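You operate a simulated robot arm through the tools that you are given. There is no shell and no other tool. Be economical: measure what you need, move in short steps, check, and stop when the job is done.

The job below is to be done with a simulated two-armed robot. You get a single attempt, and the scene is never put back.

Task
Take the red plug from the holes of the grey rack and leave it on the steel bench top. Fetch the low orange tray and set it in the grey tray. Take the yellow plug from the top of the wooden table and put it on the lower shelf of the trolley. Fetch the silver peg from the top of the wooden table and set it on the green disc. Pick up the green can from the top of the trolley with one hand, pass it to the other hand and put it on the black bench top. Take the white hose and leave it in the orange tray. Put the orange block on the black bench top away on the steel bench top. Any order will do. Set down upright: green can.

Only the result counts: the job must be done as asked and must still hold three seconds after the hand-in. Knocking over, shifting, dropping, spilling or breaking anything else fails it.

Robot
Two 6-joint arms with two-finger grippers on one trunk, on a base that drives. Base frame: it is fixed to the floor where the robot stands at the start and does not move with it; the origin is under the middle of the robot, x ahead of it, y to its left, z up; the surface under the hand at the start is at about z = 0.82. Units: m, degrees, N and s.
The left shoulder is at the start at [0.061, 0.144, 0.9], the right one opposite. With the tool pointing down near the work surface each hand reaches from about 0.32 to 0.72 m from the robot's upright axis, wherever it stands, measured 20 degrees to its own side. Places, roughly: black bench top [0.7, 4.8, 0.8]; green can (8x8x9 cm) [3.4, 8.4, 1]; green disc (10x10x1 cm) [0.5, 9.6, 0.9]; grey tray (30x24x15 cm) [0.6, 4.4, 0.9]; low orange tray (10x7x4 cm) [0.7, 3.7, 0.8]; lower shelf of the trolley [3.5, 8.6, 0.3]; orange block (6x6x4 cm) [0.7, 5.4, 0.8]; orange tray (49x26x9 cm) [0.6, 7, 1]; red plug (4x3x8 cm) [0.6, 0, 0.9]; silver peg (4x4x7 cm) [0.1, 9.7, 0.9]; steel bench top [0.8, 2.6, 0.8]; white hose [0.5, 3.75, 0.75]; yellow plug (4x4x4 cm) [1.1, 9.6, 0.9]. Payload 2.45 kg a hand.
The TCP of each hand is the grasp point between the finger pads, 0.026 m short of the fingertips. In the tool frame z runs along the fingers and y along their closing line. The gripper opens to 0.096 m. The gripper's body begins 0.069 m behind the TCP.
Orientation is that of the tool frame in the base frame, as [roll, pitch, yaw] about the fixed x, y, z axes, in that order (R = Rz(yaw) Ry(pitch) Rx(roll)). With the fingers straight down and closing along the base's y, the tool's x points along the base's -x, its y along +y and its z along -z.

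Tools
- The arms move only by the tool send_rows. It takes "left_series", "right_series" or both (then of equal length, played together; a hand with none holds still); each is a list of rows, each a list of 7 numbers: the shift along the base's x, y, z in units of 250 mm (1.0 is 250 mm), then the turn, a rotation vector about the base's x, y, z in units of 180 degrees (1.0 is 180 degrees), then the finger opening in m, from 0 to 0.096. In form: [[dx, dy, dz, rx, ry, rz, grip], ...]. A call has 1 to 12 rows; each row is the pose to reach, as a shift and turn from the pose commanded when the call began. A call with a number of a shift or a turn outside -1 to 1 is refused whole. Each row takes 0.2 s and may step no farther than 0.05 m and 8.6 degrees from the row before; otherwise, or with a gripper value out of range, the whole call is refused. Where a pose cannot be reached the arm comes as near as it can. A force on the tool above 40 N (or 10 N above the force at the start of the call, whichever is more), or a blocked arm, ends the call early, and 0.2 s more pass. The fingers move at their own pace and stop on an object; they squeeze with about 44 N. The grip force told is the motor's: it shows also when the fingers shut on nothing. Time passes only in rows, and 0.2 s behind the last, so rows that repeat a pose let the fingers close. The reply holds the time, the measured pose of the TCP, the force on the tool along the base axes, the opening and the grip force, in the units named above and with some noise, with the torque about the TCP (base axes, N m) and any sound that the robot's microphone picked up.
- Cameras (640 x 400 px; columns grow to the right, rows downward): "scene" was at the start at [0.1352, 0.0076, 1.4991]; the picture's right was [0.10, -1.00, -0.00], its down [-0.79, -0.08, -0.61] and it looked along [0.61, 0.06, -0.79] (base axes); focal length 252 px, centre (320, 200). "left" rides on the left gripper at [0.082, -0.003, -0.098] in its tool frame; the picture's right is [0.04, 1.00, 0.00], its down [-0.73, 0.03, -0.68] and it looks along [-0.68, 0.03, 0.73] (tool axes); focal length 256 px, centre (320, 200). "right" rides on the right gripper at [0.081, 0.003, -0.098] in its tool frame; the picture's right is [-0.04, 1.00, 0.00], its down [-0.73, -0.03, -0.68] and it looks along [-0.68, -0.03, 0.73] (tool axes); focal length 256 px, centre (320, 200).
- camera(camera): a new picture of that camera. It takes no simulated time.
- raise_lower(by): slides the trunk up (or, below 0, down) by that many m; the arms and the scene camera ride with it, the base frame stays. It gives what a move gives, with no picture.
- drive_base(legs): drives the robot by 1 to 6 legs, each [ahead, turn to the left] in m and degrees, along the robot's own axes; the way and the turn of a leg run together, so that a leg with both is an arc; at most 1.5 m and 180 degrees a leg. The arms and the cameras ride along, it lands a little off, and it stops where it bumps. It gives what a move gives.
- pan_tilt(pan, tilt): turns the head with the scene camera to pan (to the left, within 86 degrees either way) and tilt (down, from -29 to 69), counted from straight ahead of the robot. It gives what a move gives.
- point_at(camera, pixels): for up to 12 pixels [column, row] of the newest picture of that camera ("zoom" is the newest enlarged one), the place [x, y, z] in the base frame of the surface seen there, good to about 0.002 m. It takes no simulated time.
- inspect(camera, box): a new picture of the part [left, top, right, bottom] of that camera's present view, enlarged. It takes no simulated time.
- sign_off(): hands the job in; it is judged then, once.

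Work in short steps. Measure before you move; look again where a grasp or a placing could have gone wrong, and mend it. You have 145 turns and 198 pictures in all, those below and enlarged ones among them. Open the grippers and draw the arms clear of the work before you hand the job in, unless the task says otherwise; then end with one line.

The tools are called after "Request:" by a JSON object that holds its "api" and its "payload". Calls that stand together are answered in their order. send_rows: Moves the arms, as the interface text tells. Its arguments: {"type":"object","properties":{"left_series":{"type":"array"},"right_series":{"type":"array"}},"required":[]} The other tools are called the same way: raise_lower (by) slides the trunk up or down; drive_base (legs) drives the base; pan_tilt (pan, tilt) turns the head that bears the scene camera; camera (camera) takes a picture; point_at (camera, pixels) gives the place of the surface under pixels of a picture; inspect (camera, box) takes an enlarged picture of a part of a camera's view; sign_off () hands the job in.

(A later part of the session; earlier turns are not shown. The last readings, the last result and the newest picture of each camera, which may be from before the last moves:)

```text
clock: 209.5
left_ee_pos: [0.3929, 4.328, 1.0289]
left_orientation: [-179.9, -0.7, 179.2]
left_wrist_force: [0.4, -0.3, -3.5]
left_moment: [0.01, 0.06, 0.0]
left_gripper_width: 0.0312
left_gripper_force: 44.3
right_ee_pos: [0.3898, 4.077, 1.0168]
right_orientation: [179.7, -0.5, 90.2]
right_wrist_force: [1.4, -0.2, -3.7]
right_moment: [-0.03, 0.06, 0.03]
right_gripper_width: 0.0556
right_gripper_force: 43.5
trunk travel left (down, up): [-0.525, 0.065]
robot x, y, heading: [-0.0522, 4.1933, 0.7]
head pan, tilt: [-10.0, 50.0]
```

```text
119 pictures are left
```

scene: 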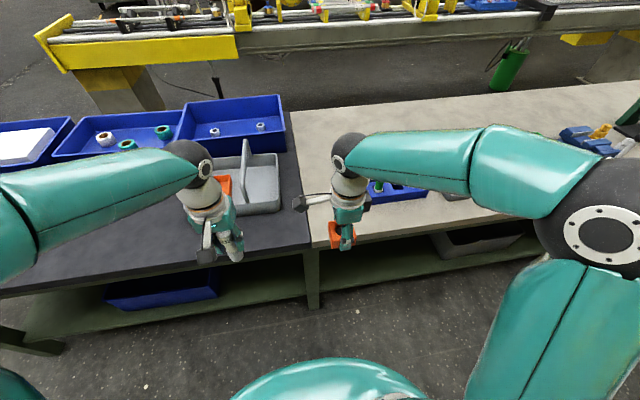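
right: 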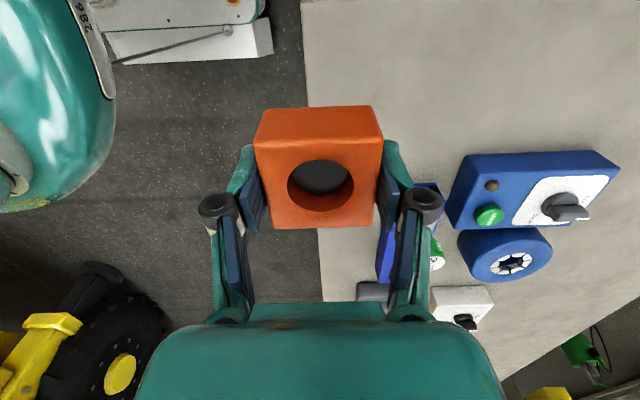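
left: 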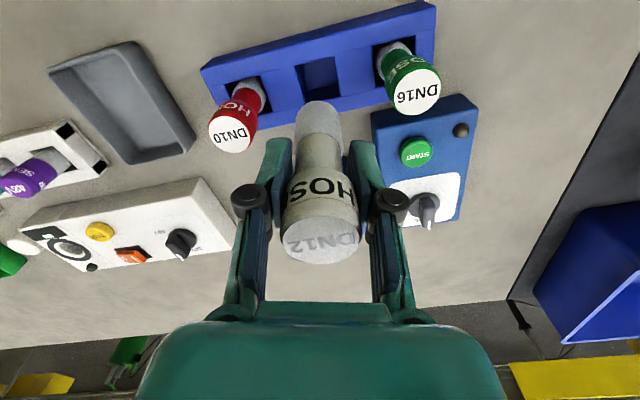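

Boundary at y≈4.14. I place the block at (0.53, 4.03).

Request:
{"api": "send_rows", "payload": {"right_series": [[0.15, -0.05, -0.05, 0, 0, 0, 0.03], [0.3, -0.1, -0.12, 0, 0, 0, 0.03], [0.45, -0.15, -0.2, 0, 0, 0, 0.03], [0.56, -0.19, -0.32, 0, 0, 0, 0.03], [0.56, -0.19, -0.46, 0, 0, 0, 0.03], [0.56, -0.19, -0.58, 0, 0, 0, 0.03], [0.56, -0.19, -0.648, 0, 0, 0, 0.03], [0.56, -0.19, -0.648, 0, 0, 0, 0.03]]}}

Request:
{"api": "camera", "payload": {"camera": "right"}}

Request:
{"api": "inspect", "payload": {"camera": "scene", "box": [260, 130, 420, 280]}}

```text
clock: 211.3
left_ee_pos: [0.3916, 4.3285, 1.0295]
left_orientation: [180.0, -0.5, 179.0]
left_wrist_force: [-0.1, 0.3, -3.7]
left_moment: [0.0, -0.02, -0.03]
left_gripper_width: 0.0312
left_gripper_force: 44.0
right_ee_pos: [0.5296, 4.03, 0.8523]
right_orientation: [179.6, -0.5, 90.2]
right_wrist_force: [0.5, 0.7, -2.6]
right_moment: [0.01, -0.03, 0.0]
right_gripper_width: 0.056
right_gripper_force: 44.4
trunk travel left (down, up): [-0.525, 0.065]
robot x, y, heading: [-0.0543, 4.1918, 0.5]
head pan, tilt: [-10.0, 50.0]
```

```text
118 pictures are left
```

right: 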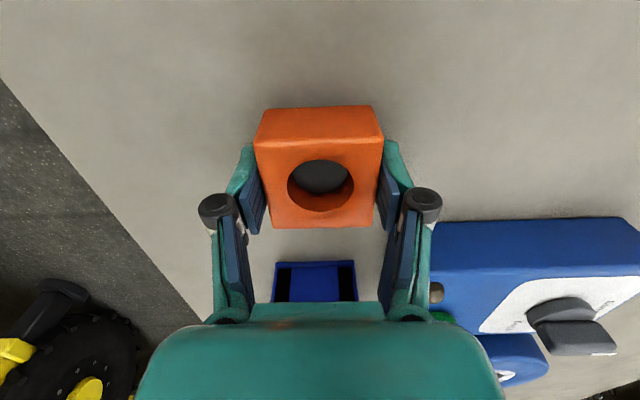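

```text
2.67 times, centred on (340, 205) of scene
```

zoom: 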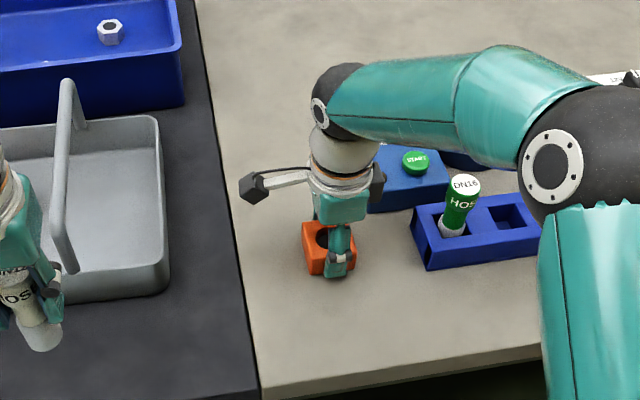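

Request:
{"api": "send_rows", "payload": {"right_series": [[0, 0, -0.008, 0, 0, 0, 0.03], [0, 0, -0.008, 0, 0, 0, 0.06], [0, 0, -0.008, 0, 0, 0, 0.09], [0, 0, -0.008, 0, 0, 0, 0.09], [0, 0, 0.1, 0, 0, 0, 0.09], [0, 0, 0.26, 0, 0, 0, 0.09], [0, 0.02, 0.44, 0, 0, 0, 0.09], [-0.14, 0.04, 0.56, 0, 0, 0, 0.09], [-0.3, 0.06, 0.62, 0, 0, 0, 0.09], [-0.46, 0.08, 0.66, 0, 0, 0, 0.09]]}}

Request:
{"api": "camera", "payload": {"camera": "scene"}}

```text
clock: 213.5
left_ee_pos: [0.3913, 4.3286, 1.031]
left_orientation: [-180.0, -0.4, 179.1]
left_wrist_force: [-0.3, 0.1, -3.3]
left_moment: [0.01, 0.02, -0.01]
left_gripper_width: 0.0315
left_gripper_force: 43.7
right_ee_pos: [0.4119, 4.0511, 1.0214]
right_orientation: [179.7, -0.6, 90.1]
right_wrist_force: [0.1, -1.0, -0.3]
right_moment: [-0.03, -0.03, 0.02]
right_gripper_width: 0.0902
right_gripper_force: 0.0
trunk travel left (down, up): [-0.525, 0.065]
robot x, y, heading: [-0.0564, 4.1898, 0.8]
head pan, tilt: [-10.0, 50.0]
```

```text
116 pictures are left
```

scene: 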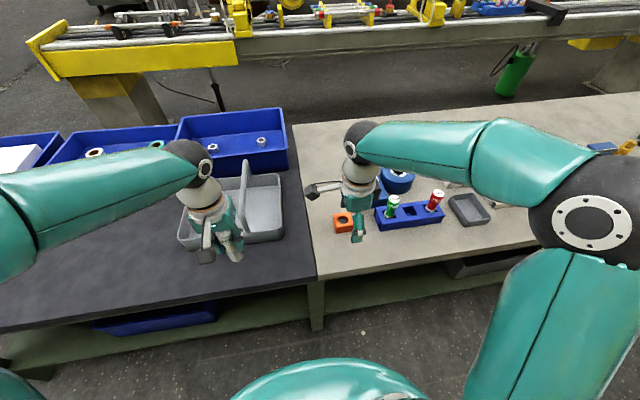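

Block placed. I back off and turn left, restoring the right hand's yaw on the way.

Request:
{"api": "drive_base", "payload": {"legs": [[-0.22, 0], [0, 25], [0, 25]]}}

Request:
{"api": "send_rows", "payload": {"right_series": [[0, 0, 0, 0, 0, 0.045, 0.09], [0, 0, 0, 0, 0, 0.09, 0.09], [0, 0, 0, 0, 0, 0.135, 0.09], [0, 0, 0, 0, 0, 0.18, 0.09], [0, 0, 0, 0, 0, 0.225, 0.09], [0, 0, 0, 0, 0, 0.27, 0.09], [0, 0, 0, 0, 0, 0.315, 0.09], [0, 0, 0, 0, 0, 0.36, 0.09], [0, 0, 0, 0, 0, 0.405, 0.09], [0, 0, 0, 0, 0, 0.45, 0.09], [0, 0, 0, 0, 0, 0.495, 0.09]]}}

Request:
{"api": "drive_base", "payload": {"legs": [[0, 20], [0, 20], [1.4, 0]]}}

Request:
{"api": "pan_tilt", "payload": {"pan": -25, "tilt": 30}}

Request:
{"api": "camera", "payload": {"camera": "scene"}}

```text
clock: 218.0
left_ee_pos: [-0.0805, 4.6105, 1.0305]
left_orientation: [-179.9, -0.5, -133.1]
left_wrist_force: [0.0, 0.3, -2.7]
left_moment: [-0.05, 0.01, -0.03]
left_gripper_width: 0.0311
left_gripper_force: 44.1
right_ee_pos: [0.1415, 4.443, 1.0201]
right_orientation: [179.7, -0.6, 138.2]
right_wrist_force: [0.3, 0.3, 0.0]
right_moment: [-0.03, 0.0, 0.01]
right_gripper_width: 0.0901
right_gripper_force: 0.1
trunk travel left (down, up): [-0.525, 0.065]
robot x, y, heading: [-0.242, 4.1617, 48.4]
head pan, tilt: [-10.0, 50.0]
```

```text
clock: 220.4
left_ee_pos: [-0.0806, 4.6113, 1.0293]
left_orientation: [-179.9, -0.5, -133.0]
left_wrist_force: [-0.8, -1.0, -3.6]
left_moment: [0.0, 0.03, -0.01]
left_gripper_width: 0.0315
left_gripper_force: 44.0
right_ee_pos: [0.1412, 4.4422, 1.0212]
right_orientation: [179.7, -0.7, -132.6]
right_wrist_force: [-0.7, 0.2, -0.1]
right_moment: [-0.04, 0.01, 0.01]
right_gripper_width: 0.0902
right_gripper_force: 0.0
trunk travel left (down, up): [-0.525, 0.065]
robot x, y, heading: [-0.2467, 4.1638, 48.5]
head pan, tilt: [-10.0, 50.0]
```

```text
clock: 230.0
left_ee_pos: [-0.3569, 6.0318, 1.0291]
left_orientation: [180.0, -0.5, -93.7]
left_wrist_force: [-0.3, 0.2, -3.7]
left_moment: [-0.04, 0.05, -0.01]
left_gripper_width: 0.0311
left_gripper_force: 43.8
right_ee_pos: [-0.0797, 6.0406, 1.0213]
right_orientation: [179.7, -0.7, -93.4]
right_wrist_force: [-0.2, -0.1, 0.3]
right_moment: [0.0, -0.01, -0.02]
right_gripper_width: 0.09
right_gripper_force: 0.0
trunk travel left (down, up): [-0.525, 0.065]
robot x, y, heading: [-0.2036, 5.5779, 87.8]
head pan, tilt: [-10.0, 50.0]
```

```text
clock: 230.8
left_ee_pos: [-0.3573, 6.0317, 1.03]
left_orientation: [180.0, -0.4, -93.6]
left_wrist_force: [-0.2, -0.3, -2.9]
left_moment: [-0.02, 0.01, 0.01]
left_gripper_width: 0.0313
left_gripper_force: 43.7
right_ee_pos: [-0.0788, 6.0409, 1.0207]
right_orientation: [179.8, -0.7, -93.4]
right_wrist_force: [0.0, 0.1, 0.6]
right_moment: [-0.03, -0.02, 0.02]
right_gripper_width: 0.0898
right_gripper_force: 0.0
trunk travel left (down, up): [-0.525, 0.065]
robot x, y, heading: [-0.202, 5.5817, 88.0]
head pan, tilt: [-25.0, 30.0]
```

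```text
115 pictures are left
```

scene: 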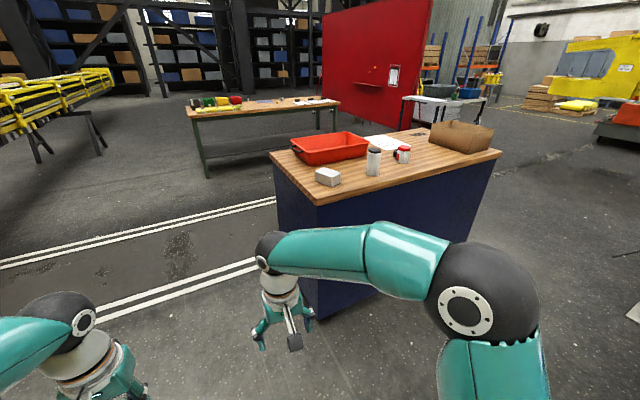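

Clear view: cabinet with orange tray ahead-right, wooden table beyond, red partition and trolley. I measure key points.

Request:
{"api": "point_at", "payload": {"camera": "scene", "pixels": [[316, 202], [273, 156], [498, 156], [292, 148], [302, 163], [366, 152], [335, 155], [190, 112], [338, 102], [205, 175], [405, 97], [480, 100]]}}

Request:
{"api": "inspect", "payload": {"camera": "scene", "box": [180, 80, 500, 220]}}

```text
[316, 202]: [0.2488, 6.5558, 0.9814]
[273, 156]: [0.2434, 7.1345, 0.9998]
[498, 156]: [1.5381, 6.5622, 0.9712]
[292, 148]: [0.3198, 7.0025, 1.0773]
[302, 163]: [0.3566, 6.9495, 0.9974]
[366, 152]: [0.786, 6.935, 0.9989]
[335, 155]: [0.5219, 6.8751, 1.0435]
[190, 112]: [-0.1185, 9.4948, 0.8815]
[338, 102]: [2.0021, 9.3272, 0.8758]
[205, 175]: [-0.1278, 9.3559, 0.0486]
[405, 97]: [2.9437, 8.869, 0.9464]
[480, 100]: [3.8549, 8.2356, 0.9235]
```

```text
2.00 times, centred on (340, 150) of scene
```

zoom: 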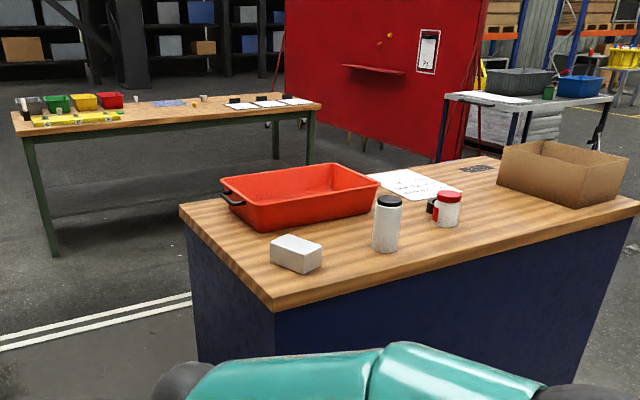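

Cabinet top x 0.25–1.54, y 6.56–7.13, z≈0.99; orange tray about x 0.33–0.82, y 6.87–7.13, rim ≈1.075. I raise the trunk and both hands so they clear the rim, then drive wide to y≈6.8.

Request:
{"api": "raise_lower", "payload": {"by": 0.06}}

Request:
{"api": "send_rows", "payload": {"left_series": [[0, 0, 0.1, 0, 0, 0, 0], [0, 0, 0.2, 0, 0, 0, 0], [0, 0, 0.3, 0, 0, 0, 0], [0, 0, 0.36, 0, 0, 0, 0]], "right_series": [[0, 0, 0.1, 0, 0, 0, 0.09], [0, 0, 0.2, 0, 0, 0, 0.09], [0, 0, 0.3, 0, 0, 0, 0.09], [0, 0, 0.32, 0, 0, 0, 0.09]]}}

Request:
{"api": "drive_base", "payload": {"legs": [[0, 10], [0.62, 0], [0.62, 0]]}}

Request:
{"api": "drive_base", "payload": {"legs": [[0, -25], [0, -25]]}}

Request:
{"api": "drive_base", "payload": {"legs": [[0, -24], [0, -24]]}}

Request:
{"api": "pan_tilt", "payload": {"pan": 0, "tilt": 35}}

Request:
{"api": "camera", "payload": {"camera": "scene"}}

```text
clock: 231.8
left_ee_pos: [-0.357, 6.0319, 1.0917]
left_orientation: [-180.0, -0.4, -93.7]
left_wrist_force: [0.0, -0.3, -3.0]
left_moment: [-0.04, 0.0, -0.01]
left_gripper_width: 0.0313
left_gripper_force: 44.2
right_ee_pos: [-0.0792, 6.0409, 1.0815]
right_orientation: [179.8, -0.7, -93.4]
right_wrist_force: [-0.4, 0.1, -0.7]
right_moment: [0.0, 0.01, -0.03]
right_gripper_width: 0.0901
right_gripper_force: 0.2
trunk travel left (down, up): [-0.585, 0.005]
robot x, y, heading: [-0.2047, 5.5769, 87.5]
head pan, tilt: [-25.0, 30.0]
```

```text
clock: 232.8
left_ee_pos: [-0.356, 6.0306, 1.1804]
left_orientation: [-179.9, -0.5, -93.7]
left_wrist_force: [-0.8, 0.3, -3.1]
left_moment: [-0.03, 0.01, 0.01]
left_gripper_width: 0.0309
left_gripper_force: 43.8
right_ee_pos: [-0.0794, 6.0415, 1.1611]
right_orientation: [179.6, -0.7, -93.4]
right_wrist_force: [0.3, -0.5, -0.1]
right_moment: [0.0, -0.01, 0.0]
right_gripper_width: 0.0902
right_gripper_force: 0.1
trunk travel left (down, up): [-0.585, 0.005]
robot x, y, heading: [-0.2051, 5.5811, 87.8]
head pan, tilt: [-25.0, 30.0]
```

```text
clock: 240.2
left_ee_pos: [-0.6298, 7.2186, 1.1799]
left_orientation: [-180.0, -0.5, -82.6]
left_wrist_force: [0.3, 0.9, -3.1]
left_moment: [-0.03, 0.02, 0.0]
left_gripper_width: 0.0311
left_gripper_force: 43.9
right_ee_pos: [-0.3591, 7.2812, 1.1608]
right_orientation: [179.7, -0.7, -82.3]
right_wrist_force: [-1.0, 0.1, -0.1]
right_moment: [-0.02, 0.0, 0.01]
right_gripper_width: 0.0898
right_gripper_force: 0.1
trunk travel left (down, up): [-0.585, 0.005]
robot x, y, heading: [-0.3905, 6.8074, 99.3]
head pan, tilt: [-25.0, 30.0]
```

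```text
clock: 243.4
left_ee_pos: [-0.2311, 7.2535, 1.1815]
left_orientation: [-179.9, -0.4, -132.5]
left_wrist_force: [-0.1, 0.3, -4.4]
left_moment: [-0.07, 0.0, 0.0]
left_gripper_width: 0.031
left_gripper_force: 43.8
right_ee_pos: [-0.0077, 7.0874, 1.161]
right_orientation: [179.7, -0.6, -131.9]
right_wrist_force: [0.1, -0.8, 0.3]
right_moment: [0.01, -0.02, 0.0]
right_gripper_width: 0.0899
right_gripper_force: 0.0
trunk travel left (down, up): [-0.585, 0.005]
robot x, y, heading: [-0.4187, 6.827, 49.5]
head pan, tilt: [-25.0, 30.0]
```

```text
clock: 246.5
left_ee_pos: [0.025, 6.9782, 1.1801]
left_orientation: [180.0, -0.7, -179.6]
left_wrist_force: [0.7, -0.4, -3.7]
left_moment: [0.01, 0.05, -0.02]
left_gripper_width: 0.0314
left_gripper_force: 44.7
right_ee_pos: [0.0543, 6.7033, 1.16]
right_orientation: [179.7, -0.9, -179.3]
right_wrist_force: [0.3, 0.6, -0.4]
right_moment: [0.01, 0.05, -0.02]
right_gripper_width: 0.0899
right_gripper_force: 0.1
trunk travel left (down, up): [-0.585, 0.005]
robot x, y, heading: [-0.4172, 6.8598, 2.7]
head pan, tilt: [-25.0, 30.0]
```

```text
clock: 247.4
left_ee_pos: [0.0237, 6.9802, 1.1811]
left_orientation: [-179.9, -0.4, -179.5]
left_wrist_force: [0.1, -0.5, -3.3]
left_moment: [-0.01, 0.01, 0.05]
left_gripper_width: 0.0312
left_gripper_force: 44.2
right_ee_pos: [0.0536, 6.7045, 1.1626]
right_orientation: [179.7, -0.7, -179.2]
right_wrist_force: [0.1, 0.0, 0.5]
right_moment: [0.02, 0.01, -0.02]
right_gripper_width: 0.09
right_gripper_force: 0.1
trunk travel left (down, up): [-0.585, 0.005]
robot x, y, heading: [-0.4171, 6.8625, 2.9]
head pan, tilt: [0.0, 35.0]
```

```text
113 pictures are left
```

scene: 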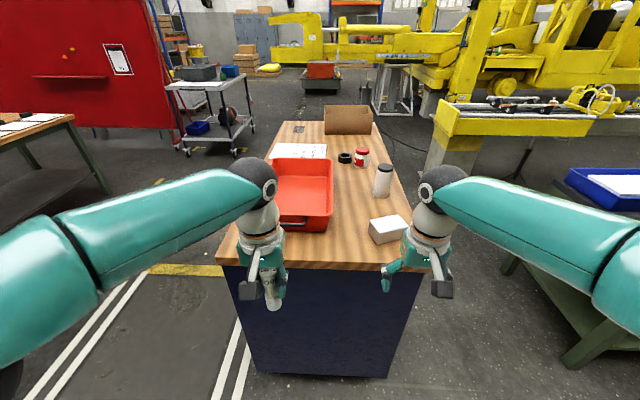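

Left hand (y 6.98) lines up with the orange tray. I measure its rim and floor.

Request:
{"api": "point_at", "payload": {"camera": "scene", "pixels": [[315, 222], [290, 222], [310, 230], [320, 200], [325, 170], [300, 160], [305, 190], [333, 205], [280, 162], [390, 225], [230, 262], [405, 262]]}}

```text
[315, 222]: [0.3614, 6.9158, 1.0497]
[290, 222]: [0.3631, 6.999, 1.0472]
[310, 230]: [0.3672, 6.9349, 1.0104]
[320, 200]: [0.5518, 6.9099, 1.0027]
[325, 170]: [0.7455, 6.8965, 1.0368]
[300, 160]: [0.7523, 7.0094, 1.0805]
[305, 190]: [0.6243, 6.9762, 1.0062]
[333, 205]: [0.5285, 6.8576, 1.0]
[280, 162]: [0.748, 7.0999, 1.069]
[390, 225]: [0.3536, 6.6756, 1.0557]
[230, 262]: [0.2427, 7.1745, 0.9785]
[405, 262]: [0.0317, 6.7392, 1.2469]
```

Floor 1.003, rim ~1.075, x 0.36–0.75. Advance 0.31 m (hose bottom ≈1.10 clears the rim).

Request:
{"api": "drive_base", "payload": {"legs": [[0.31, 0]]}}

Request:
{"api": "camera", "payload": {"camera": "left"}}

Request:
{"api": "camera", "payload": {"camera": "scene"}}

```text
clock: 249.5
left_ee_pos: [0.3338, 6.9852, 1.1808]
left_orientation: [179.9, -0.5, 179.4]
left_wrist_force: [-0.6, -0.1, -3.0]
left_moment: [0.02, 0.05, 0.02]
left_gripper_width: 0.0311
left_gripper_force: 43.7
right_ee_pos: [0.359, 6.7077, 1.1618]
right_orientation: [179.7, -0.7, 179.7]
right_wrist_force: [-0.3, -0.6, 0.0]
right_moment: [0.01, -0.02, 0.01]
right_gripper_width: 0.0902
right_gripper_force: 0.0
trunk travel left (down, up): [-0.585, 0.005]
robot x, y, heading: [-0.112, 6.8772, 2.1]
head pan, tilt: [0.0, 35.0]
```

```text
112 pictures are left
```

left: 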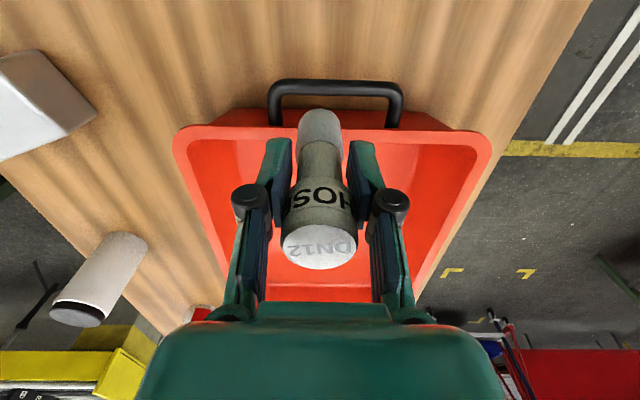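

```text
111 pictures are left
```

scene: 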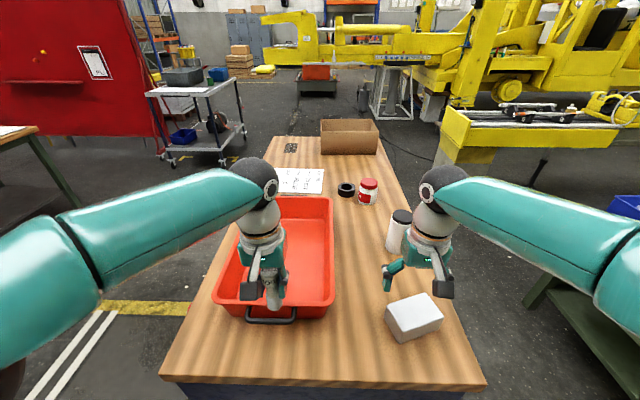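

Extend 11 cm over the tray, then lower toward the floor.

Request:
{"api": "send_rows", "payload": {"left_series": [[0.15, 0.02, 0.0, 0, 0, 0, 0], [0.3, 0.03, 0.0, 0, 0, 0, 0], [0.44, 0.04, -0.02, 0, 0, 0, 0], [0.5, 0.04, -0.12, 0, 0, 0, 0], [0.5, 0.04, -0.24, 0, 0, 0, 0], [0.5, 0.04, -0.34, 0, 0, 0, 0], [0.5, 0.04, -0.38, 0, 0, 0, 0]]}}

Request:
{"api": "inspect", "payload": {"camera": "scene", "box": [200, 180, 360, 330]}}

```text
clock: 251.1
left_ee_pos: [0.456, 6.9967, 1.0854]
left_orientation: [179.8, -0.4, 179.5]
left_wrist_force: [-0.5, 0.8, -3.4]
left_moment: [-0.02, 0.03, 0.01]
left_gripper_width: 0.0313
left_gripper_force: 43.6
right_ee_pos: [0.3586, 6.7079, 1.1618]
right_orientation: [179.8, -0.7, 179.9]
right_wrist_force: [-0.8, 0.5, -0.5]
right_moment: [-0.02, -0.01, -0.01]
right_gripper_width: 0.0901
right_gripper_force: 0.0
trunk travel left (down, up): [-0.585, 0.005]
robot x, y, heading: [-0.1068, 6.8718, 2.0]
head pan, tilt: [0.0, 35.0]
```

```text
2.67 times, centred on (280, 255) of scene
```

zoom: 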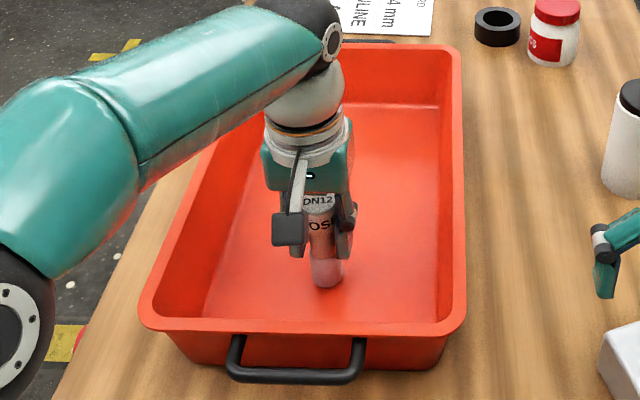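

Bottom is near the tray floor. I lower a further ~8 mm watching the force.

Request:
{"api": "send_rows", "payload": {"left_series": [[0, 0, -0.012, 0, 0, 0, 0], [0, 0, -0.024, 0, 0, 0, 0], [0, 0, -0.032, 0, 0, 0, 0], [0, 0, -0.032, 0, 0, 0, 0]]}}

```text
clock: 252.1
left_ee_pos: [0.4563, 6.9956, 1.0819]
left_orientation: [-180.0, -0.1, 179.6]
left_wrist_force: [3.4, 5.2, 26.9]
left_moment: [0.19, -0.29, 0.04]
left_gripper_width: 0.0314
left_gripper_force: 44.4
right_ee_pos: [0.3567, 6.7078, 1.1635]
right_orientation: [179.7, -0.6, 179.8]
right_wrist_force: [-0.4, 0.1, -0.5]
right_moment: [-0.02, 0.0, 0.01]
right_gripper_width: 0.09
right_gripper_force: 0.1
trunk travel left (down, up): [-0.585, 0.005]
robot x, y, heading: [-0.1095, 6.8746, 2.0]
head pan, tilt: [0.0, 35.0]
```

Contact (27 N). I ease up 4 mm, open, and rise.

Request:
{"api": "send_rows", "payload": {"left_series": [[0, 0, 0.02, 0, 0, 0, 0], [0, 0, 0.02, 0, 0, 0, 0.03], [0, 0, 0.02, 0, 0, 0, 0.06], [0, 0, 0.02, 0, 0, 0, 0.08], [0, 0, 0.02, 0, 0, 0, 0.08], [0, 0, 0.14, 0, 0, 0, 0.08], [0, 0, 0.28, 0, 0, 0, 0.08], [0, 0, 0.4, 0, 0, 0, 0.08], [-0.15, 0, 0.42, 0, 0, 0, 0.08], [-0.3, 0, 0.42, 0, 0, 0, 0.08], [-0.44, 0, 0.42, 0, 0, 0, 0.08]]}}

Request:
{"api": "camera", "payload": {"camera": "scene"}}

Request:
{"api": "camera", "payload": {"camera": "left"}}

```text
clock: 254.5
left_ee_pos: [0.3451, 6.9955, 1.1853]
left_orientation: [180.0, -0.4, 179.4]
left_wrist_force: [-0.5, 0.7, 0.0]
left_moment: [-0.01, 0.0, 0.02]
left_gripper_width: 0.08
left_gripper_force: 0.1
right_ee_pos: [0.3564, 6.7067, 1.1627]
right_orientation: [179.6, -0.6, 179.8]
right_wrist_force: [-1.0, -0.1, -0.1]
right_moment: [-0.01, -0.03, 0.02]
right_gripper_width: 0.09
right_gripper_force: 0.1
trunk travel left (down, up): [-0.585, 0.005]
robot x, y, heading: [-0.1081, 6.8777, 1.9]
head pan, tilt: [0.0, 35.0]
```

```text
109 pictures are left
```

scene: 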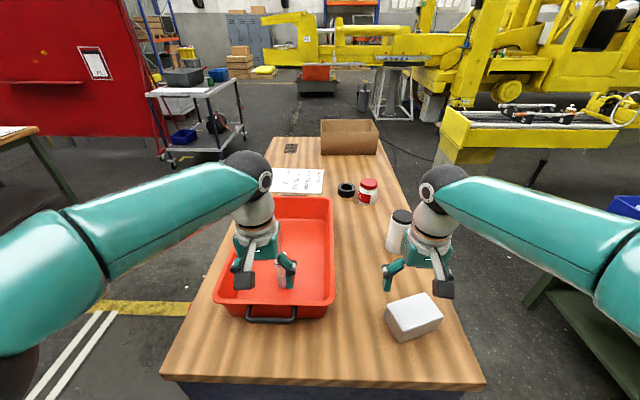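

```text
108 pictures are left
```

left: 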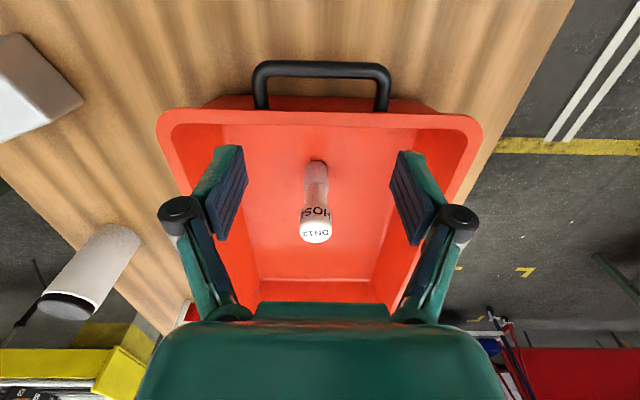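

Hose stands in the orange tray. I back off 0.35 m and head for the wooden table.

Request:
{"api": "drive_base", "payload": {"legs": [[-0.36, 0], [0, 22], [0, 22]]}}

Request:
{"api": "drive_base", "payload": {"legs": [[0, 20], [1.0, 0], [0.9, 0]]}}

Request:
{"api": "pan_tilt", "payload": {"pan": 15, "tilt": 35}}

Request:
{"api": "camera", "payload": {"camera": "scene"}}

```text
clock: 259.4
left_ee_pos: [-0.221, 7.2675, 1.1844]
left_orientation: [179.9, -0.6, -136.5]
left_wrist_force: [0.1, -0.2, -1.0]
left_moment: [-0.03, 0.02, -0.02]
left_gripper_width: 0.08
left_gripper_force: 0.1
right_ee_pos: [-0.0137, 7.0681, 1.1615]
right_orientation: [179.7, -0.7, -136.2]
right_wrist_force: [0.0, -0.3, 1.3]
right_moment: [-0.01, 0.01, -0.06]
right_gripper_width: 0.0902
right_gripper_force: 0.0
trunk travel left (down, up): [-0.585, 0.005]
robot x, y, heading: [-0.447, 6.8407, 45.6]
head pan, tilt: [0.0, 35.0]
```

```text
clock: 270.4
left_ee_pos: [0.3965, 9.0884, 1.1854]
left_orientation: [179.8, -0.7, -115.8]
left_wrist_force: [-0.2, 0.1, 0.4]
left_moment: [-0.01, 0.0, -0.01]
left_gripper_width: 0.0796
left_gripper_force: 0.0
right_ee_pos: [0.6619, 8.9768, 1.1619]
right_orientation: [179.8, -0.7, -115.4]
right_wrist_force: [1.8, -0.6, -0.8]
right_moment: [-0.06, -0.01, 0.06]
right_gripper_width: 0.0899
right_gripper_force: 0.0
trunk travel left (down, up): [-0.585, 0.005]
robot x, y, heading: [0.3392, 8.6103, 66.4]
head pan, tilt: [0.0, 35.0]
```

```text
clock: 271.1
left_ee_pos: [0.3965, 9.088, 1.1857]
left_orientation: [180.0, -0.6, -115.9]
left_wrist_force: [0.5, -0.3, -0.3]
left_moment: [0.02, -0.05, 0.02]
left_gripper_width: 0.0799
left_gripper_force: 0.0
right_ee_pos: [0.6618, 8.9757, 1.1629]
right_orientation: [179.6, -0.7, -115.4]
right_wrist_force: [0.1, 0.5, -0.1]
right_moment: [-0.02, -0.03, -0.02]
right_gripper_width: 0.0899
right_gripper_force: 0.1
trunk travel left (down, up): [-0.585, 0.005]
robot x, y, heading: [0.3389, 8.6089, 66.5]
head pan, tilt: [15.0, 35.0]
```

```text
107 pictures are left
```

scene: 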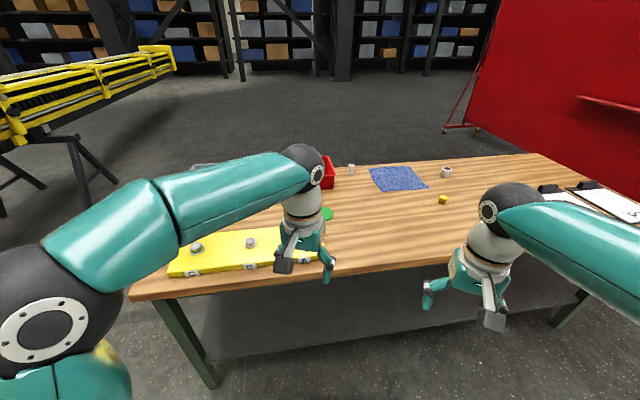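

I turn to face the table squarely and get a better view.

Request:
{"api": "drive_base", "payload": {"legs": [[0, 24], [0.1, 0]]}}

Request:
{"api": "pan_tilt", "payload": {"pan": 10, "tilt": 42}}

Request:
{"api": "camera", "payload": {"camera": "scene"}}

```text
clock: 273.7
left_ee_pos: [0.1965, 9.1699, 1.1855]
left_orientation: [-179.9, -0.6, -91.9]
left_wrist_force: [-0.8, 0.6, 0.1]
left_moment: [-0.02, -0.07, -0.02]
left_gripper_width: 0.0801
left_gripper_force: 0.1
right_ee_pos: [0.4847, 9.1735, 1.1622]
right_orientation: [179.8, -0.8, -91.7]
right_wrist_force: [-1.0, 0.4, -0.2]
right_moment: [-0.09, -0.08, 0.02]
right_gripper_width: 0.0903
right_gripper_force: 0.1
trunk travel left (down, up): [-0.585, 0.005]
robot x, y, heading: [0.3474, 8.7124, 90.4]
head pan, tilt: [15.0, 35.0]
```

```text
clock: 274.3
left_ee_pos: [0.1988, 9.1692, 1.1866]
left_orientation: [179.9, -0.5, -91.9]
left_wrist_force: [-0.5, 0.4, 0.4]
left_moment: [0.02, -0.01, -0.01]
left_gripper_width: 0.0801
left_gripper_force: 0.0
right_ee_pos: [0.4878, 9.1725, 1.1631]
right_orientation: [179.8, -0.8, -91.7]
right_wrist_force: [0.2, -0.1, -0.2]
right_moment: [0.01, -0.01, -0.03]
right_gripper_width: 0.0901
right_gripper_force: 0.1
trunk travel left (down, up): [-0.585, 0.005]
robot x, y, heading: [0.35, 8.7133, 90.4]
head pan, tilt: [10.0, 42.0]
```

```text
106 pictures are left
```

scene: 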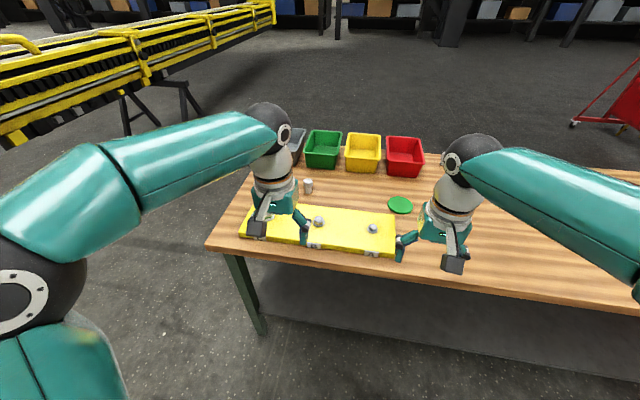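

Request:
{"api": "inspect", "payload": {"camera": "scene", "box": [200, 120, 440, 290]}}

Request:
{"api": "point_at", "payload": {"camera": "scene", "pixels": [[308, 182], [308, 190], [400, 204], [319, 221], [373, 228], [240, 247], [400, 270], [340, 235], [398, 235], [210, 245], [405, 165]]}}

```text
2.35 times, centred on (320, 205) of scene
```

zoom: 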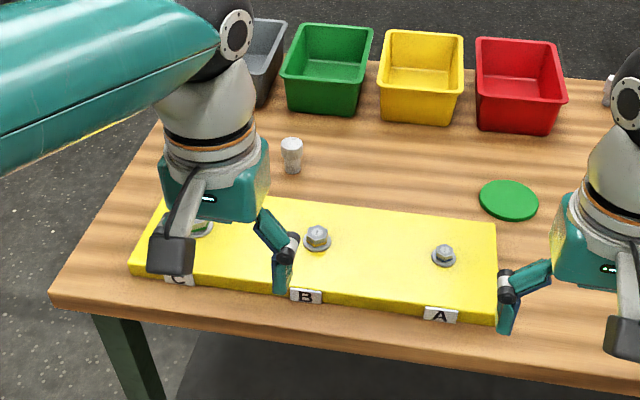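

```text
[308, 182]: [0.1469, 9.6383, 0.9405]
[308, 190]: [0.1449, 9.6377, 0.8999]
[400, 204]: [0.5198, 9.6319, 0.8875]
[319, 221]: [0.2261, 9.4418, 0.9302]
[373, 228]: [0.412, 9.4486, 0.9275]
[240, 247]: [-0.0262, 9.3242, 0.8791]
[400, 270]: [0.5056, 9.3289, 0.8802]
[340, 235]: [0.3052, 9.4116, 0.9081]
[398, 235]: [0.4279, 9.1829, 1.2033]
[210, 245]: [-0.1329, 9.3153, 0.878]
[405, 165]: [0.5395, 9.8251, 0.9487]
```

Silver peg at ≈(0.147, 9.645), top 0.943; green disc at (0.52, 9.635), top 0.888; table edge y≈9.32. I advance 0.27 m and look with the left hand.

Request:
{"api": "drive_base", "payload": {"legs": [[0.27, 0]]}}

Request:
{"api": "camera", "payload": {"camera": "left"}}

```text
clock: 276.3
left_ee_pos: [0.1959, 9.4423, 1.1851]
left_orientation: [179.8, -0.6, -91.9]
left_wrist_force: [0.3, -0.1, 0.6]
left_moment: [-0.01, -0.01, -0.02]
left_gripper_width: 0.0802
left_gripper_force: 0.1
right_ee_pos: [0.4826, 9.4477, 1.1608]
right_orientation: [179.7, -0.9, -91.3]
right_wrist_force: [0.1, 0.6, 0.9]
right_moment: [-0.06, 0.0, 0.02]
right_gripper_width: 0.0902
right_gripper_force: 0.1
trunk travel left (down, up): [-0.585, 0.005]
robot x, y, heading: [0.3495, 8.9811, 90.4]
head pan, tilt: [10.0, 42.0]
```

```text
104 pictures are left
```

left: 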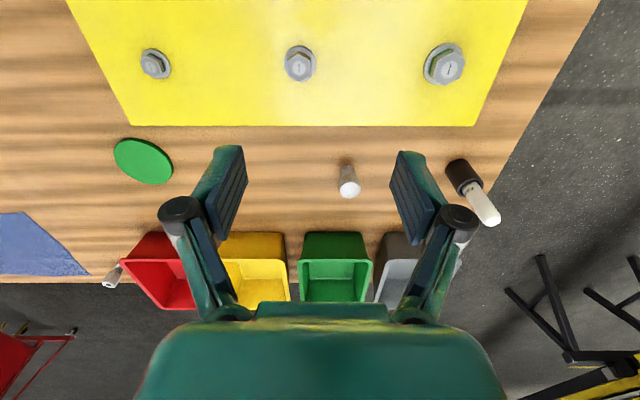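

Request:
{"api": "inspect", "payload": {"camera": "left", "box": [310, 145, 390, 215]}}

Request:
{"api": "point_at", "payload": {"camera": "left", "pixels": [[349, 188], [340, 187], [358, 187], [349, 175], [347, 163], [470, 180], [115, 275], [145, 160], [345, 235]]}}

```text
5.71 times, centred on (350, 180) of left
```

zoom: 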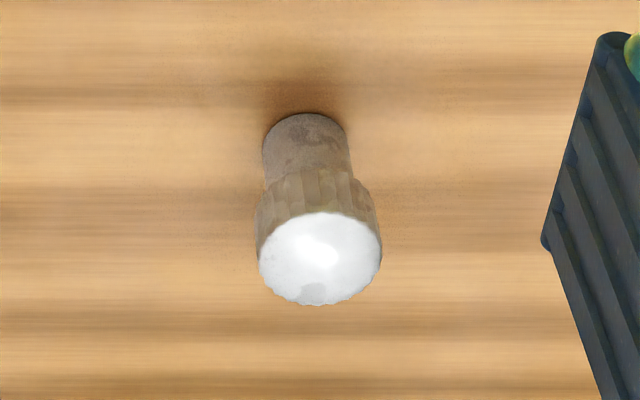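

```text
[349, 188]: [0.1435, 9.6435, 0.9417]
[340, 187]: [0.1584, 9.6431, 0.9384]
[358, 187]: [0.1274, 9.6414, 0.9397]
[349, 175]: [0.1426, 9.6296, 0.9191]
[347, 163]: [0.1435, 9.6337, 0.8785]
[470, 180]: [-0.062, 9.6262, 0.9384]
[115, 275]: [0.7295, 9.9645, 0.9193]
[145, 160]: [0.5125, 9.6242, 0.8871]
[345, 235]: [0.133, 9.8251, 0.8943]
```

Peg centre (0.143, 9.645). Move above it, then descend.

Request:
{"api": "send_rows", "payload": {"left_series": [[-0.035, 0.14, -0.06, 0, 0, 0, 0.07], [-0.07, 0.28, -0.14, 0, 0, 0, 0.07], [-0.105, 0.42, -0.24, 0, 0, 0, 0.07], [-0.14, 0.56, -0.35, 0, 0, 0, 0.07], [-0.175, 0.69, -0.47, 0, 0, 0, 0.07], [-0.212, 0.812, -0.6, 0, 0, 0, 0.07], [-0.212, 0.812, -0.7, 0, 0, 0, 0.07], [-0.212, 0.812, -0.7, 0, 0, 0, 0.07]]}}

Request:
{"api": "camera", "payload": {"camera": "left"}}

```text
clock: 278.1
left_ee_pos: [0.1445, 9.6419, 1.0138]
left_orientation: [180.0, -0.7, -91.7]
left_wrist_force: [-0.1, 0.2, -1.2]
left_moment: [0.03, 0.0, 0.0]
left_gripper_width: 0.0701
left_gripper_force: 0.0
right_ee_pos: [0.482, 9.4471, 1.1616]
right_orientation: [179.6, -0.9, -91.4]
right_wrist_force: [0.2, 0.5, -0.2]
right_moment: [-0.02, 0.0, -0.01]
right_gripper_width: 0.0901
right_gripper_force: 0.0
trunk travel left (down, up): [-0.585, 0.005]
robot x, y, heading: [0.3527, 8.9827, 90.6]
head pan, tilt: [10.0, 42.0]
```

```text
102 pictures are left
```

left: 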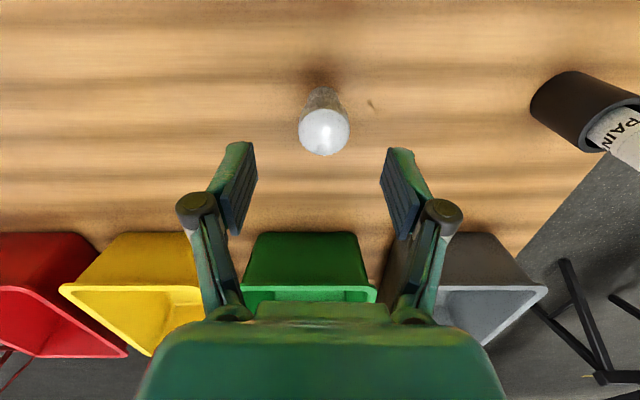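

Request:
{"api": "send_rows", "payload": {"left_series": [[-0.004, 0.008, -0.12, 0, 0, 0, 0.07], [-0.004, 0.008, -0.24, 0, 0, 0, 0.07], [-0.004, 0.008, -0.33, 0, 0, 0, 0.07], [-0.004, 0.008, -0.367, 0, 0, 0, 0.07], [-0.004, 0.008, -0.367, 0, 0, 0, 0.01], [-0.004, 0.008, -0.367, 0, 0, 0, 0.01], [-0.004, 0.008, -0.367, 0, 0, 0, 0.01]]}}

Request:
{"api": "send_rows", "payload": {"left_series": [[0, 0, 0.08, 0, 0, 0, 0.01], [0, 0, 0.2, 0, 0, 0, 0.01], [0, 0, 0.36, 0, 0, 0, 0.01], [0.04, -0.1, 0.48, 0, 0, 0, 0.01], [0.08, -0.26, 0.58, 0, 0, 0, 0.01], [0.12, -0.42, 0.66, 0, 0, 0, 0.01], [0.16, -0.58, 0.72, 0, 0, 0, 0.01], [0.2, -0.74, 0.78, 0, 0, 0, 0.01]]}}

Request:
{"api": "camera", "payload": {"camera": "left"}}

```text
clock: 279.7
left_ee_pos: [0.1426, 9.6462, 0.9212]
left_orientation: [179.9, -0.5, -91.8]
left_wrist_force: [-0.2, 0.5, 0.7]
left_moment: [0.02, 0.08, 0.01]
left_gripper_width: 0.0359
left_gripper_force: 44.0
right_ee_pos: [0.483, 9.4461, 1.1633]
right_orientation: [179.7, -0.7, -91.4]
right_wrist_force: [-0.3, 0.8, 0.8]
right_moment: [0.04, 0.0, -0.01]
right_gripper_width: 0.0903
right_gripper_force: 0.1
trunk travel left (down, up): [-0.585, 0.005]
robot x, y, heading: [0.3503, 8.9847, 90.6]
head pan, tilt: [10.0, 42.0]
```

```text
clock: 281.5
left_ee_pos: [0.1948, 9.4601, 1.1176]
left_orientation: [179.9, -0.4, -91.8]
left_wrist_force: [0.2, -0.8, -3.4]
left_moment: [-0.03, 0.02, -0.01]
left_gripper_width: 0.0357
left_gripper_force: 43.9
right_ee_pos: [0.4837, 9.4451, 1.1642]
right_orientation: [179.7, -0.6, -91.4]
right_wrist_force: [-0.1, -0.7, -0.4]
right_moment: [0.04, 0.02, 0.0]
right_gripper_width: 0.09
right_gripper_force: 0.1
trunk travel left (down, up): [-0.585, 0.005]
robot x, y, heading: [0.3514, 8.9841, 90.7]
head pan, tilt: [10.0, 42.0]
```

```text
101 pictures are left
```

left: 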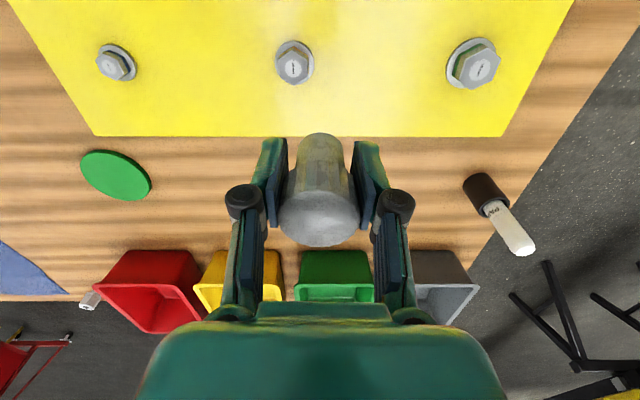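

Peg held. Back off, turn right 24°, and advance so the disc is in the left hand's sector.

Request:
{"api": "drive_base", "payload": {"legs": [[-0.3, 0], [0, -24], [0.28, 0]]}}

Request:
{"api": "pan_tilt", "payload": {"pan": 10, "tilt": 45}}

Request:
{"api": "camera", "payload": {"camera": "scene"}}

Request:
{"api": "camera", "payload": {"camera": "left"}}

```text
clock: 286.5
left_ee_pos: [0.5273, 9.4452, 1.1157]
left_orientation: [179.8, -0.6, -116.5]
left_wrist_force: [0.4, 1.2, -2.8]
left_moment: [-0.05, 0.04, -0.02]
left_gripper_width: 0.0357
left_gripper_force: 43.7
right_ee_pos: [0.7839, 9.3099, 1.1624]
right_orientation: [179.6, -0.8, -116.1]
right_wrist_force: [-0.1, 0.4, -1.5]
right_moment: [-0.03, 0.02, -0.01]
right_gripper_width: 0.0899
right_gripper_force: 0.1
trunk travel left (down, up): [-0.585, 0.005]
robot x, y, heading: [0.4616, 8.9428, 66.0]
head pan, tilt: [10.0, 42.0]
```

```text
clock: 287.2
left_ee_pos: [0.5268, 9.4448, 1.1169]
left_orientation: [179.9, -0.6, -116.5]
left_wrist_force: [0.4, -0.5, -2.2]
left_moment: [0.01, 0.01, 0.02]
left_gripper_width: 0.0359
left_gripper_force: 43.7
right_ee_pos: [0.7827, 9.3102, 1.1633]
right_orientation: [179.6, -0.9, -116.1]
right_wrist_force: [0.2, 0.1, 0.2]
right_moment: [0.01, -0.01, -0.03]
right_gripper_width: 0.0901
right_gripper_force: 0.0
trunk travel left (down, up): [-0.585, 0.005]
robot x, y, heading: [0.4636, 8.9447, 66.2]
head pan, tilt: [10.0, 45.0]
```

```text
100 pictures are left
```

scene: 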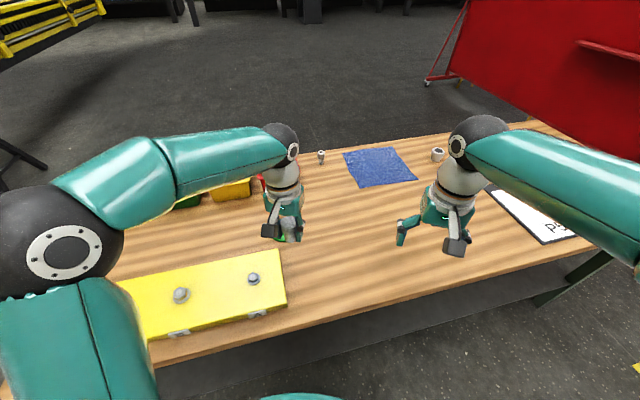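

```text
99 pictures are left
```

left: 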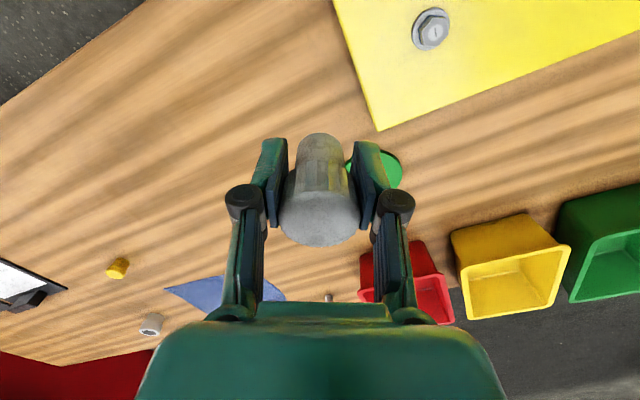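

Disc centre ≈ (0.517, 9.629). I move the peg above it.

Request:
{"api": "send_rows", "payload": {"left_series": [[-0.01, 0.14, -0.06, 0, 0, 0, 0.01], [-0.02, 0.28, -0.14, 0, 0, 0, 0.01], [-0.03, 0.42, -0.24, 0, 0, 0, 0.01], [-0.035, 0.56, -0.36, 0, 0, 0, 0.01], [-0.04, 0.68, -0.46, 0, 0, 0, 0.01], [-0.04, 0.741, -0.56, 0, 0, 0, 0.01], [-0.04, 0.741, -0.6, 0, 0, 0, 0.01], [-0.04, 0.741, -0.6, 0, 0, 0, 0.01]]}}

Request:
{"api": "inspect", "payload": {"camera": "scene", "box": [220, 140, 380, 260]}}

Request:
{"api": "camera", "payload": {"camera": "left"}}

```text
clock: 289.0
left_ee_pos: [0.5157, 9.6285, 0.9644]
left_orientation: [179.9, -0.6, -116.5]
left_wrist_force: [0.0, 0.4, -3.5]
left_moment: [-0.05, 0.06, 0.04]
left_gripper_width: 0.0359
left_gripper_force: 44.4
right_ee_pos: [0.7827, 9.3096, 1.1618]
right_orientation: [179.7, -0.8, -116.1]
right_wrist_force: [0.2, 0.1, 1.1]
right_moment: [0.0, 0.01, 0.01]
right_gripper_width: 0.0903
right_gripper_force: 0.0
trunk travel left (down, up): [-0.585, 0.005]
robot x, y, heading: [0.4619, 8.9451, 66.1]
head pan, tilt: [10.0, 45.0]
```

```text
3.33 times, centred on (300, 200) of scene
```

zoom: 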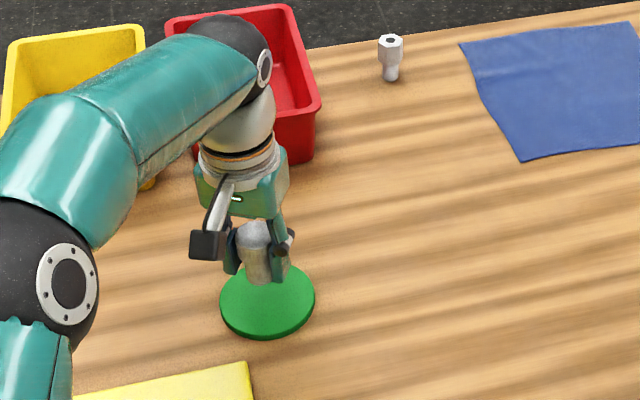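

```text
97 pictures are left
```

left: 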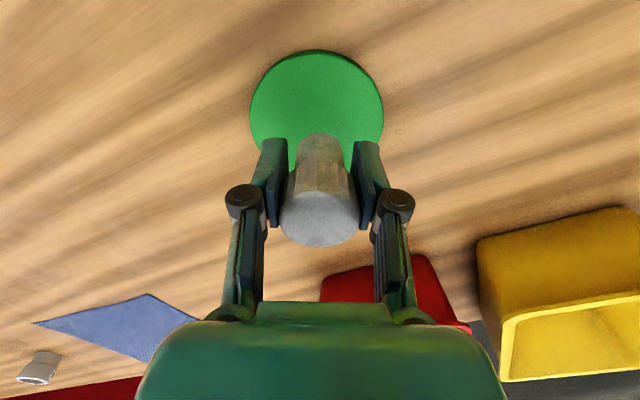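

Request:
{"api": "point_at", "payload": {"camera": "left", "pixels": [[254, 108], [381, 108], [318, 55], [318, 100]]}}

```text
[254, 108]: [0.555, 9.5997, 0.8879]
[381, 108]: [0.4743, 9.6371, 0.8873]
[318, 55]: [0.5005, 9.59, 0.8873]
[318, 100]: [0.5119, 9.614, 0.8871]
```

Disc centre ≈ (0.522, 9.635). Shift 7 mm and lower to 0.930, then release.

Request:
{"api": "send_rows", "payload": {"left_series": [[0.024, 0.026, -0.04, 0, 0, 0, 0.01], [0.024, 0.026, -0.09, 0, 0, 0, 0.01], [0.024, 0.026, -0.12, 0, 0, 0, 0.01], [0.024, 0.026, -0.138, 0, 0, 0, 0.01], [0.024, 0.026, -0.138, 0, 0, 0, 0.01]]}}

```text
clock: 290.2
left_ee_pos: [0.5227, 9.6354, 0.9308]
left_orientation: [179.8, -0.6, -116.5]
left_wrist_force: [-0.3, -0.1, -4.1]
left_moment: [0.02, 0.02, 0.01]
left_gripper_width: 0.0357
left_gripper_force: 43.6
right_ee_pos: [0.7817, 9.3092, 1.1633]
right_orientation: [179.7, -0.7, -116.1]
right_wrist_force: [0.0, -0.1, -0.1]
right_moment: [0.0, 0.0, -0.01]
right_gripper_width: 0.09
right_gripper_force: 0.0
trunk travel left (down, up): [-0.585, 0.005]
robot x, y, heading: [0.4637, 8.9498, 66.0]
head pan, tilt: [10.0, 45.0]
```

Request:
{"api": "send_rows", "payload": {"left_series": [[0, 0, -0.01, 0, 0, 0, 0.01], [0, 0, -0.01, 0, 0, 0, 0.035], [0, 0, -0.01, 0, 0, 0, 0.055], [0, 0, -0.01, 0, 0, 0, 0.075], [0, 0, -0.01, 0, 0, 0, 0.075], [0, 0, 0.08, 0, 0, 0, 0.075], [0, 0, 0.22, 0, 0, 0, 0.075], [0, 0, 0.4, 0, 0, 0, 0.075], [0, -0.15, 0.54, 0, 0, 0, 0.075], [0, -0.32, 0.64, 0, 0, 0, 0.075], [0, -0.5, 0.7, 0, 0, 0, 0.075], [0, -0.68, 0.74, 0, 0, 0, 0.075]]}}

Request:
{"api": "inspect", "payload": {"camera": "scene", "box": [220, 140, 480, 280]}}

Request:
{"api": "camera", "payload": {"camera": "left"}}

```text
refused: row 9 steps farther than a row can; nothing moved
```

```text
2.46 times, centred on (350, 210) of scene
```

zoom: 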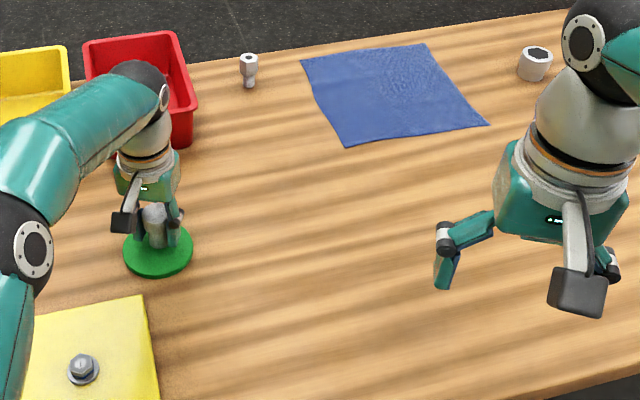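

```text
95 pictures are left
```

left: 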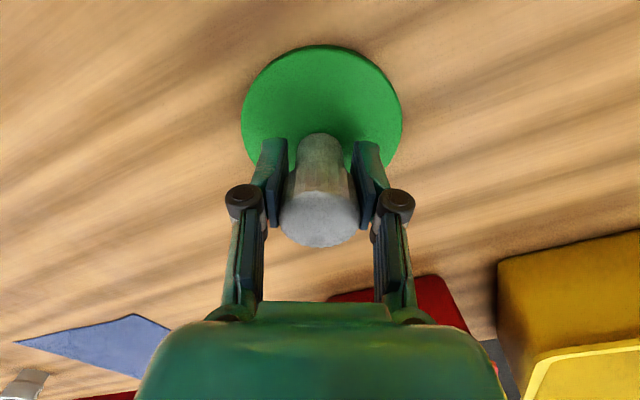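

A row was too long; I resend with shorter steps.

Request:
{"api": "send_rows", "payload": {"left_series": [[0, 0, -0.01, 0, 0, 0, 0.01], [0, 0, -0.01, 0, 0, 0, 0.035], [0, 0, -0.01, 0, 0, 0, 0.055], [0, 0, -0.01, 0, 0, 0, 0.075], [0, 0, -0.01, 0, 0, 0, 0.075], [0, 0, 0.08, 0, 0, 0, 0.075], [0, 0, 0.22, 0, 0, 0, 0.075], [0, 0, 0.38, 0, 0, 0, 0.075], [0, -0.1, 0.5, 0, 0, 0, 0.075], [0, -0.25, 0.58, 0, 0, 0, 0.075], [0, -0.42, 0.64, 0, 0, 0, 0.075], [0, -0.6, 0.68, 0, 0, 0, 0.075]]}}

Request:
{"api": "inspect", "payload": {"camera": "scene", "box": [220, 140, 480, 280]}}

Request:
{"api": "camera", "payload": {"camera": "left"}}

```text
clock: 292.8
left_ee_pos: [0.5256, 9.4836, 1.1015]
left_orientation: [179.9, -0.5, -116.4]
left_wrist_force: [1.2, 0.0, 0.2]
left_moment: [0.02, 0.04, 0.0]
left_gripper_width: 0.0748
left_gripper_force: 0.0
right_ee_pos: [0.7812, 9.3079, 1.1645]
right_orientation: [179.7, -0.7, -116.2]
right_wrist_force: [0.0, 0.0, 1.0]
right_moment: [0.03, -0.01, 0.0]
right_gripper_width: 0.0902
right_gripper_force: 0.1
trunk travel left (down, up): [-0.585, 0.005]
robot x, y, heading: [0.4651, 8.9453, 65.7]
head pan, tilt: [10.0, 45.0]
```

```text
2.46 times, centred on (350, 210) of scene
```

zoom: 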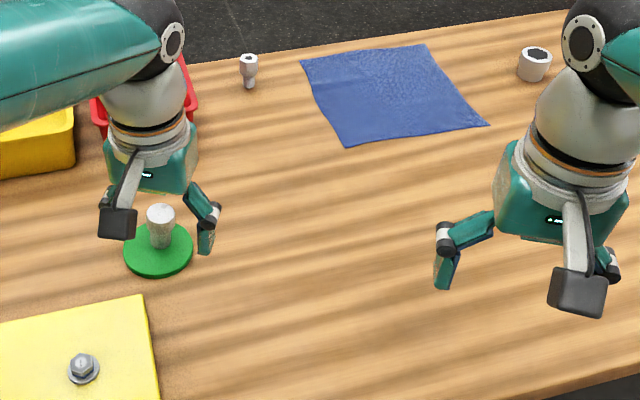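

```text
93 pictures are left
```

left: 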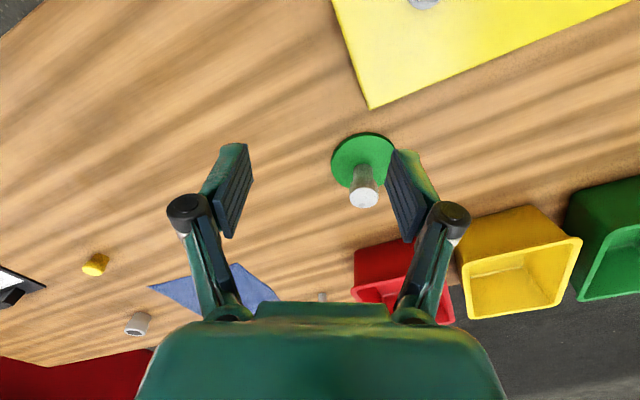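

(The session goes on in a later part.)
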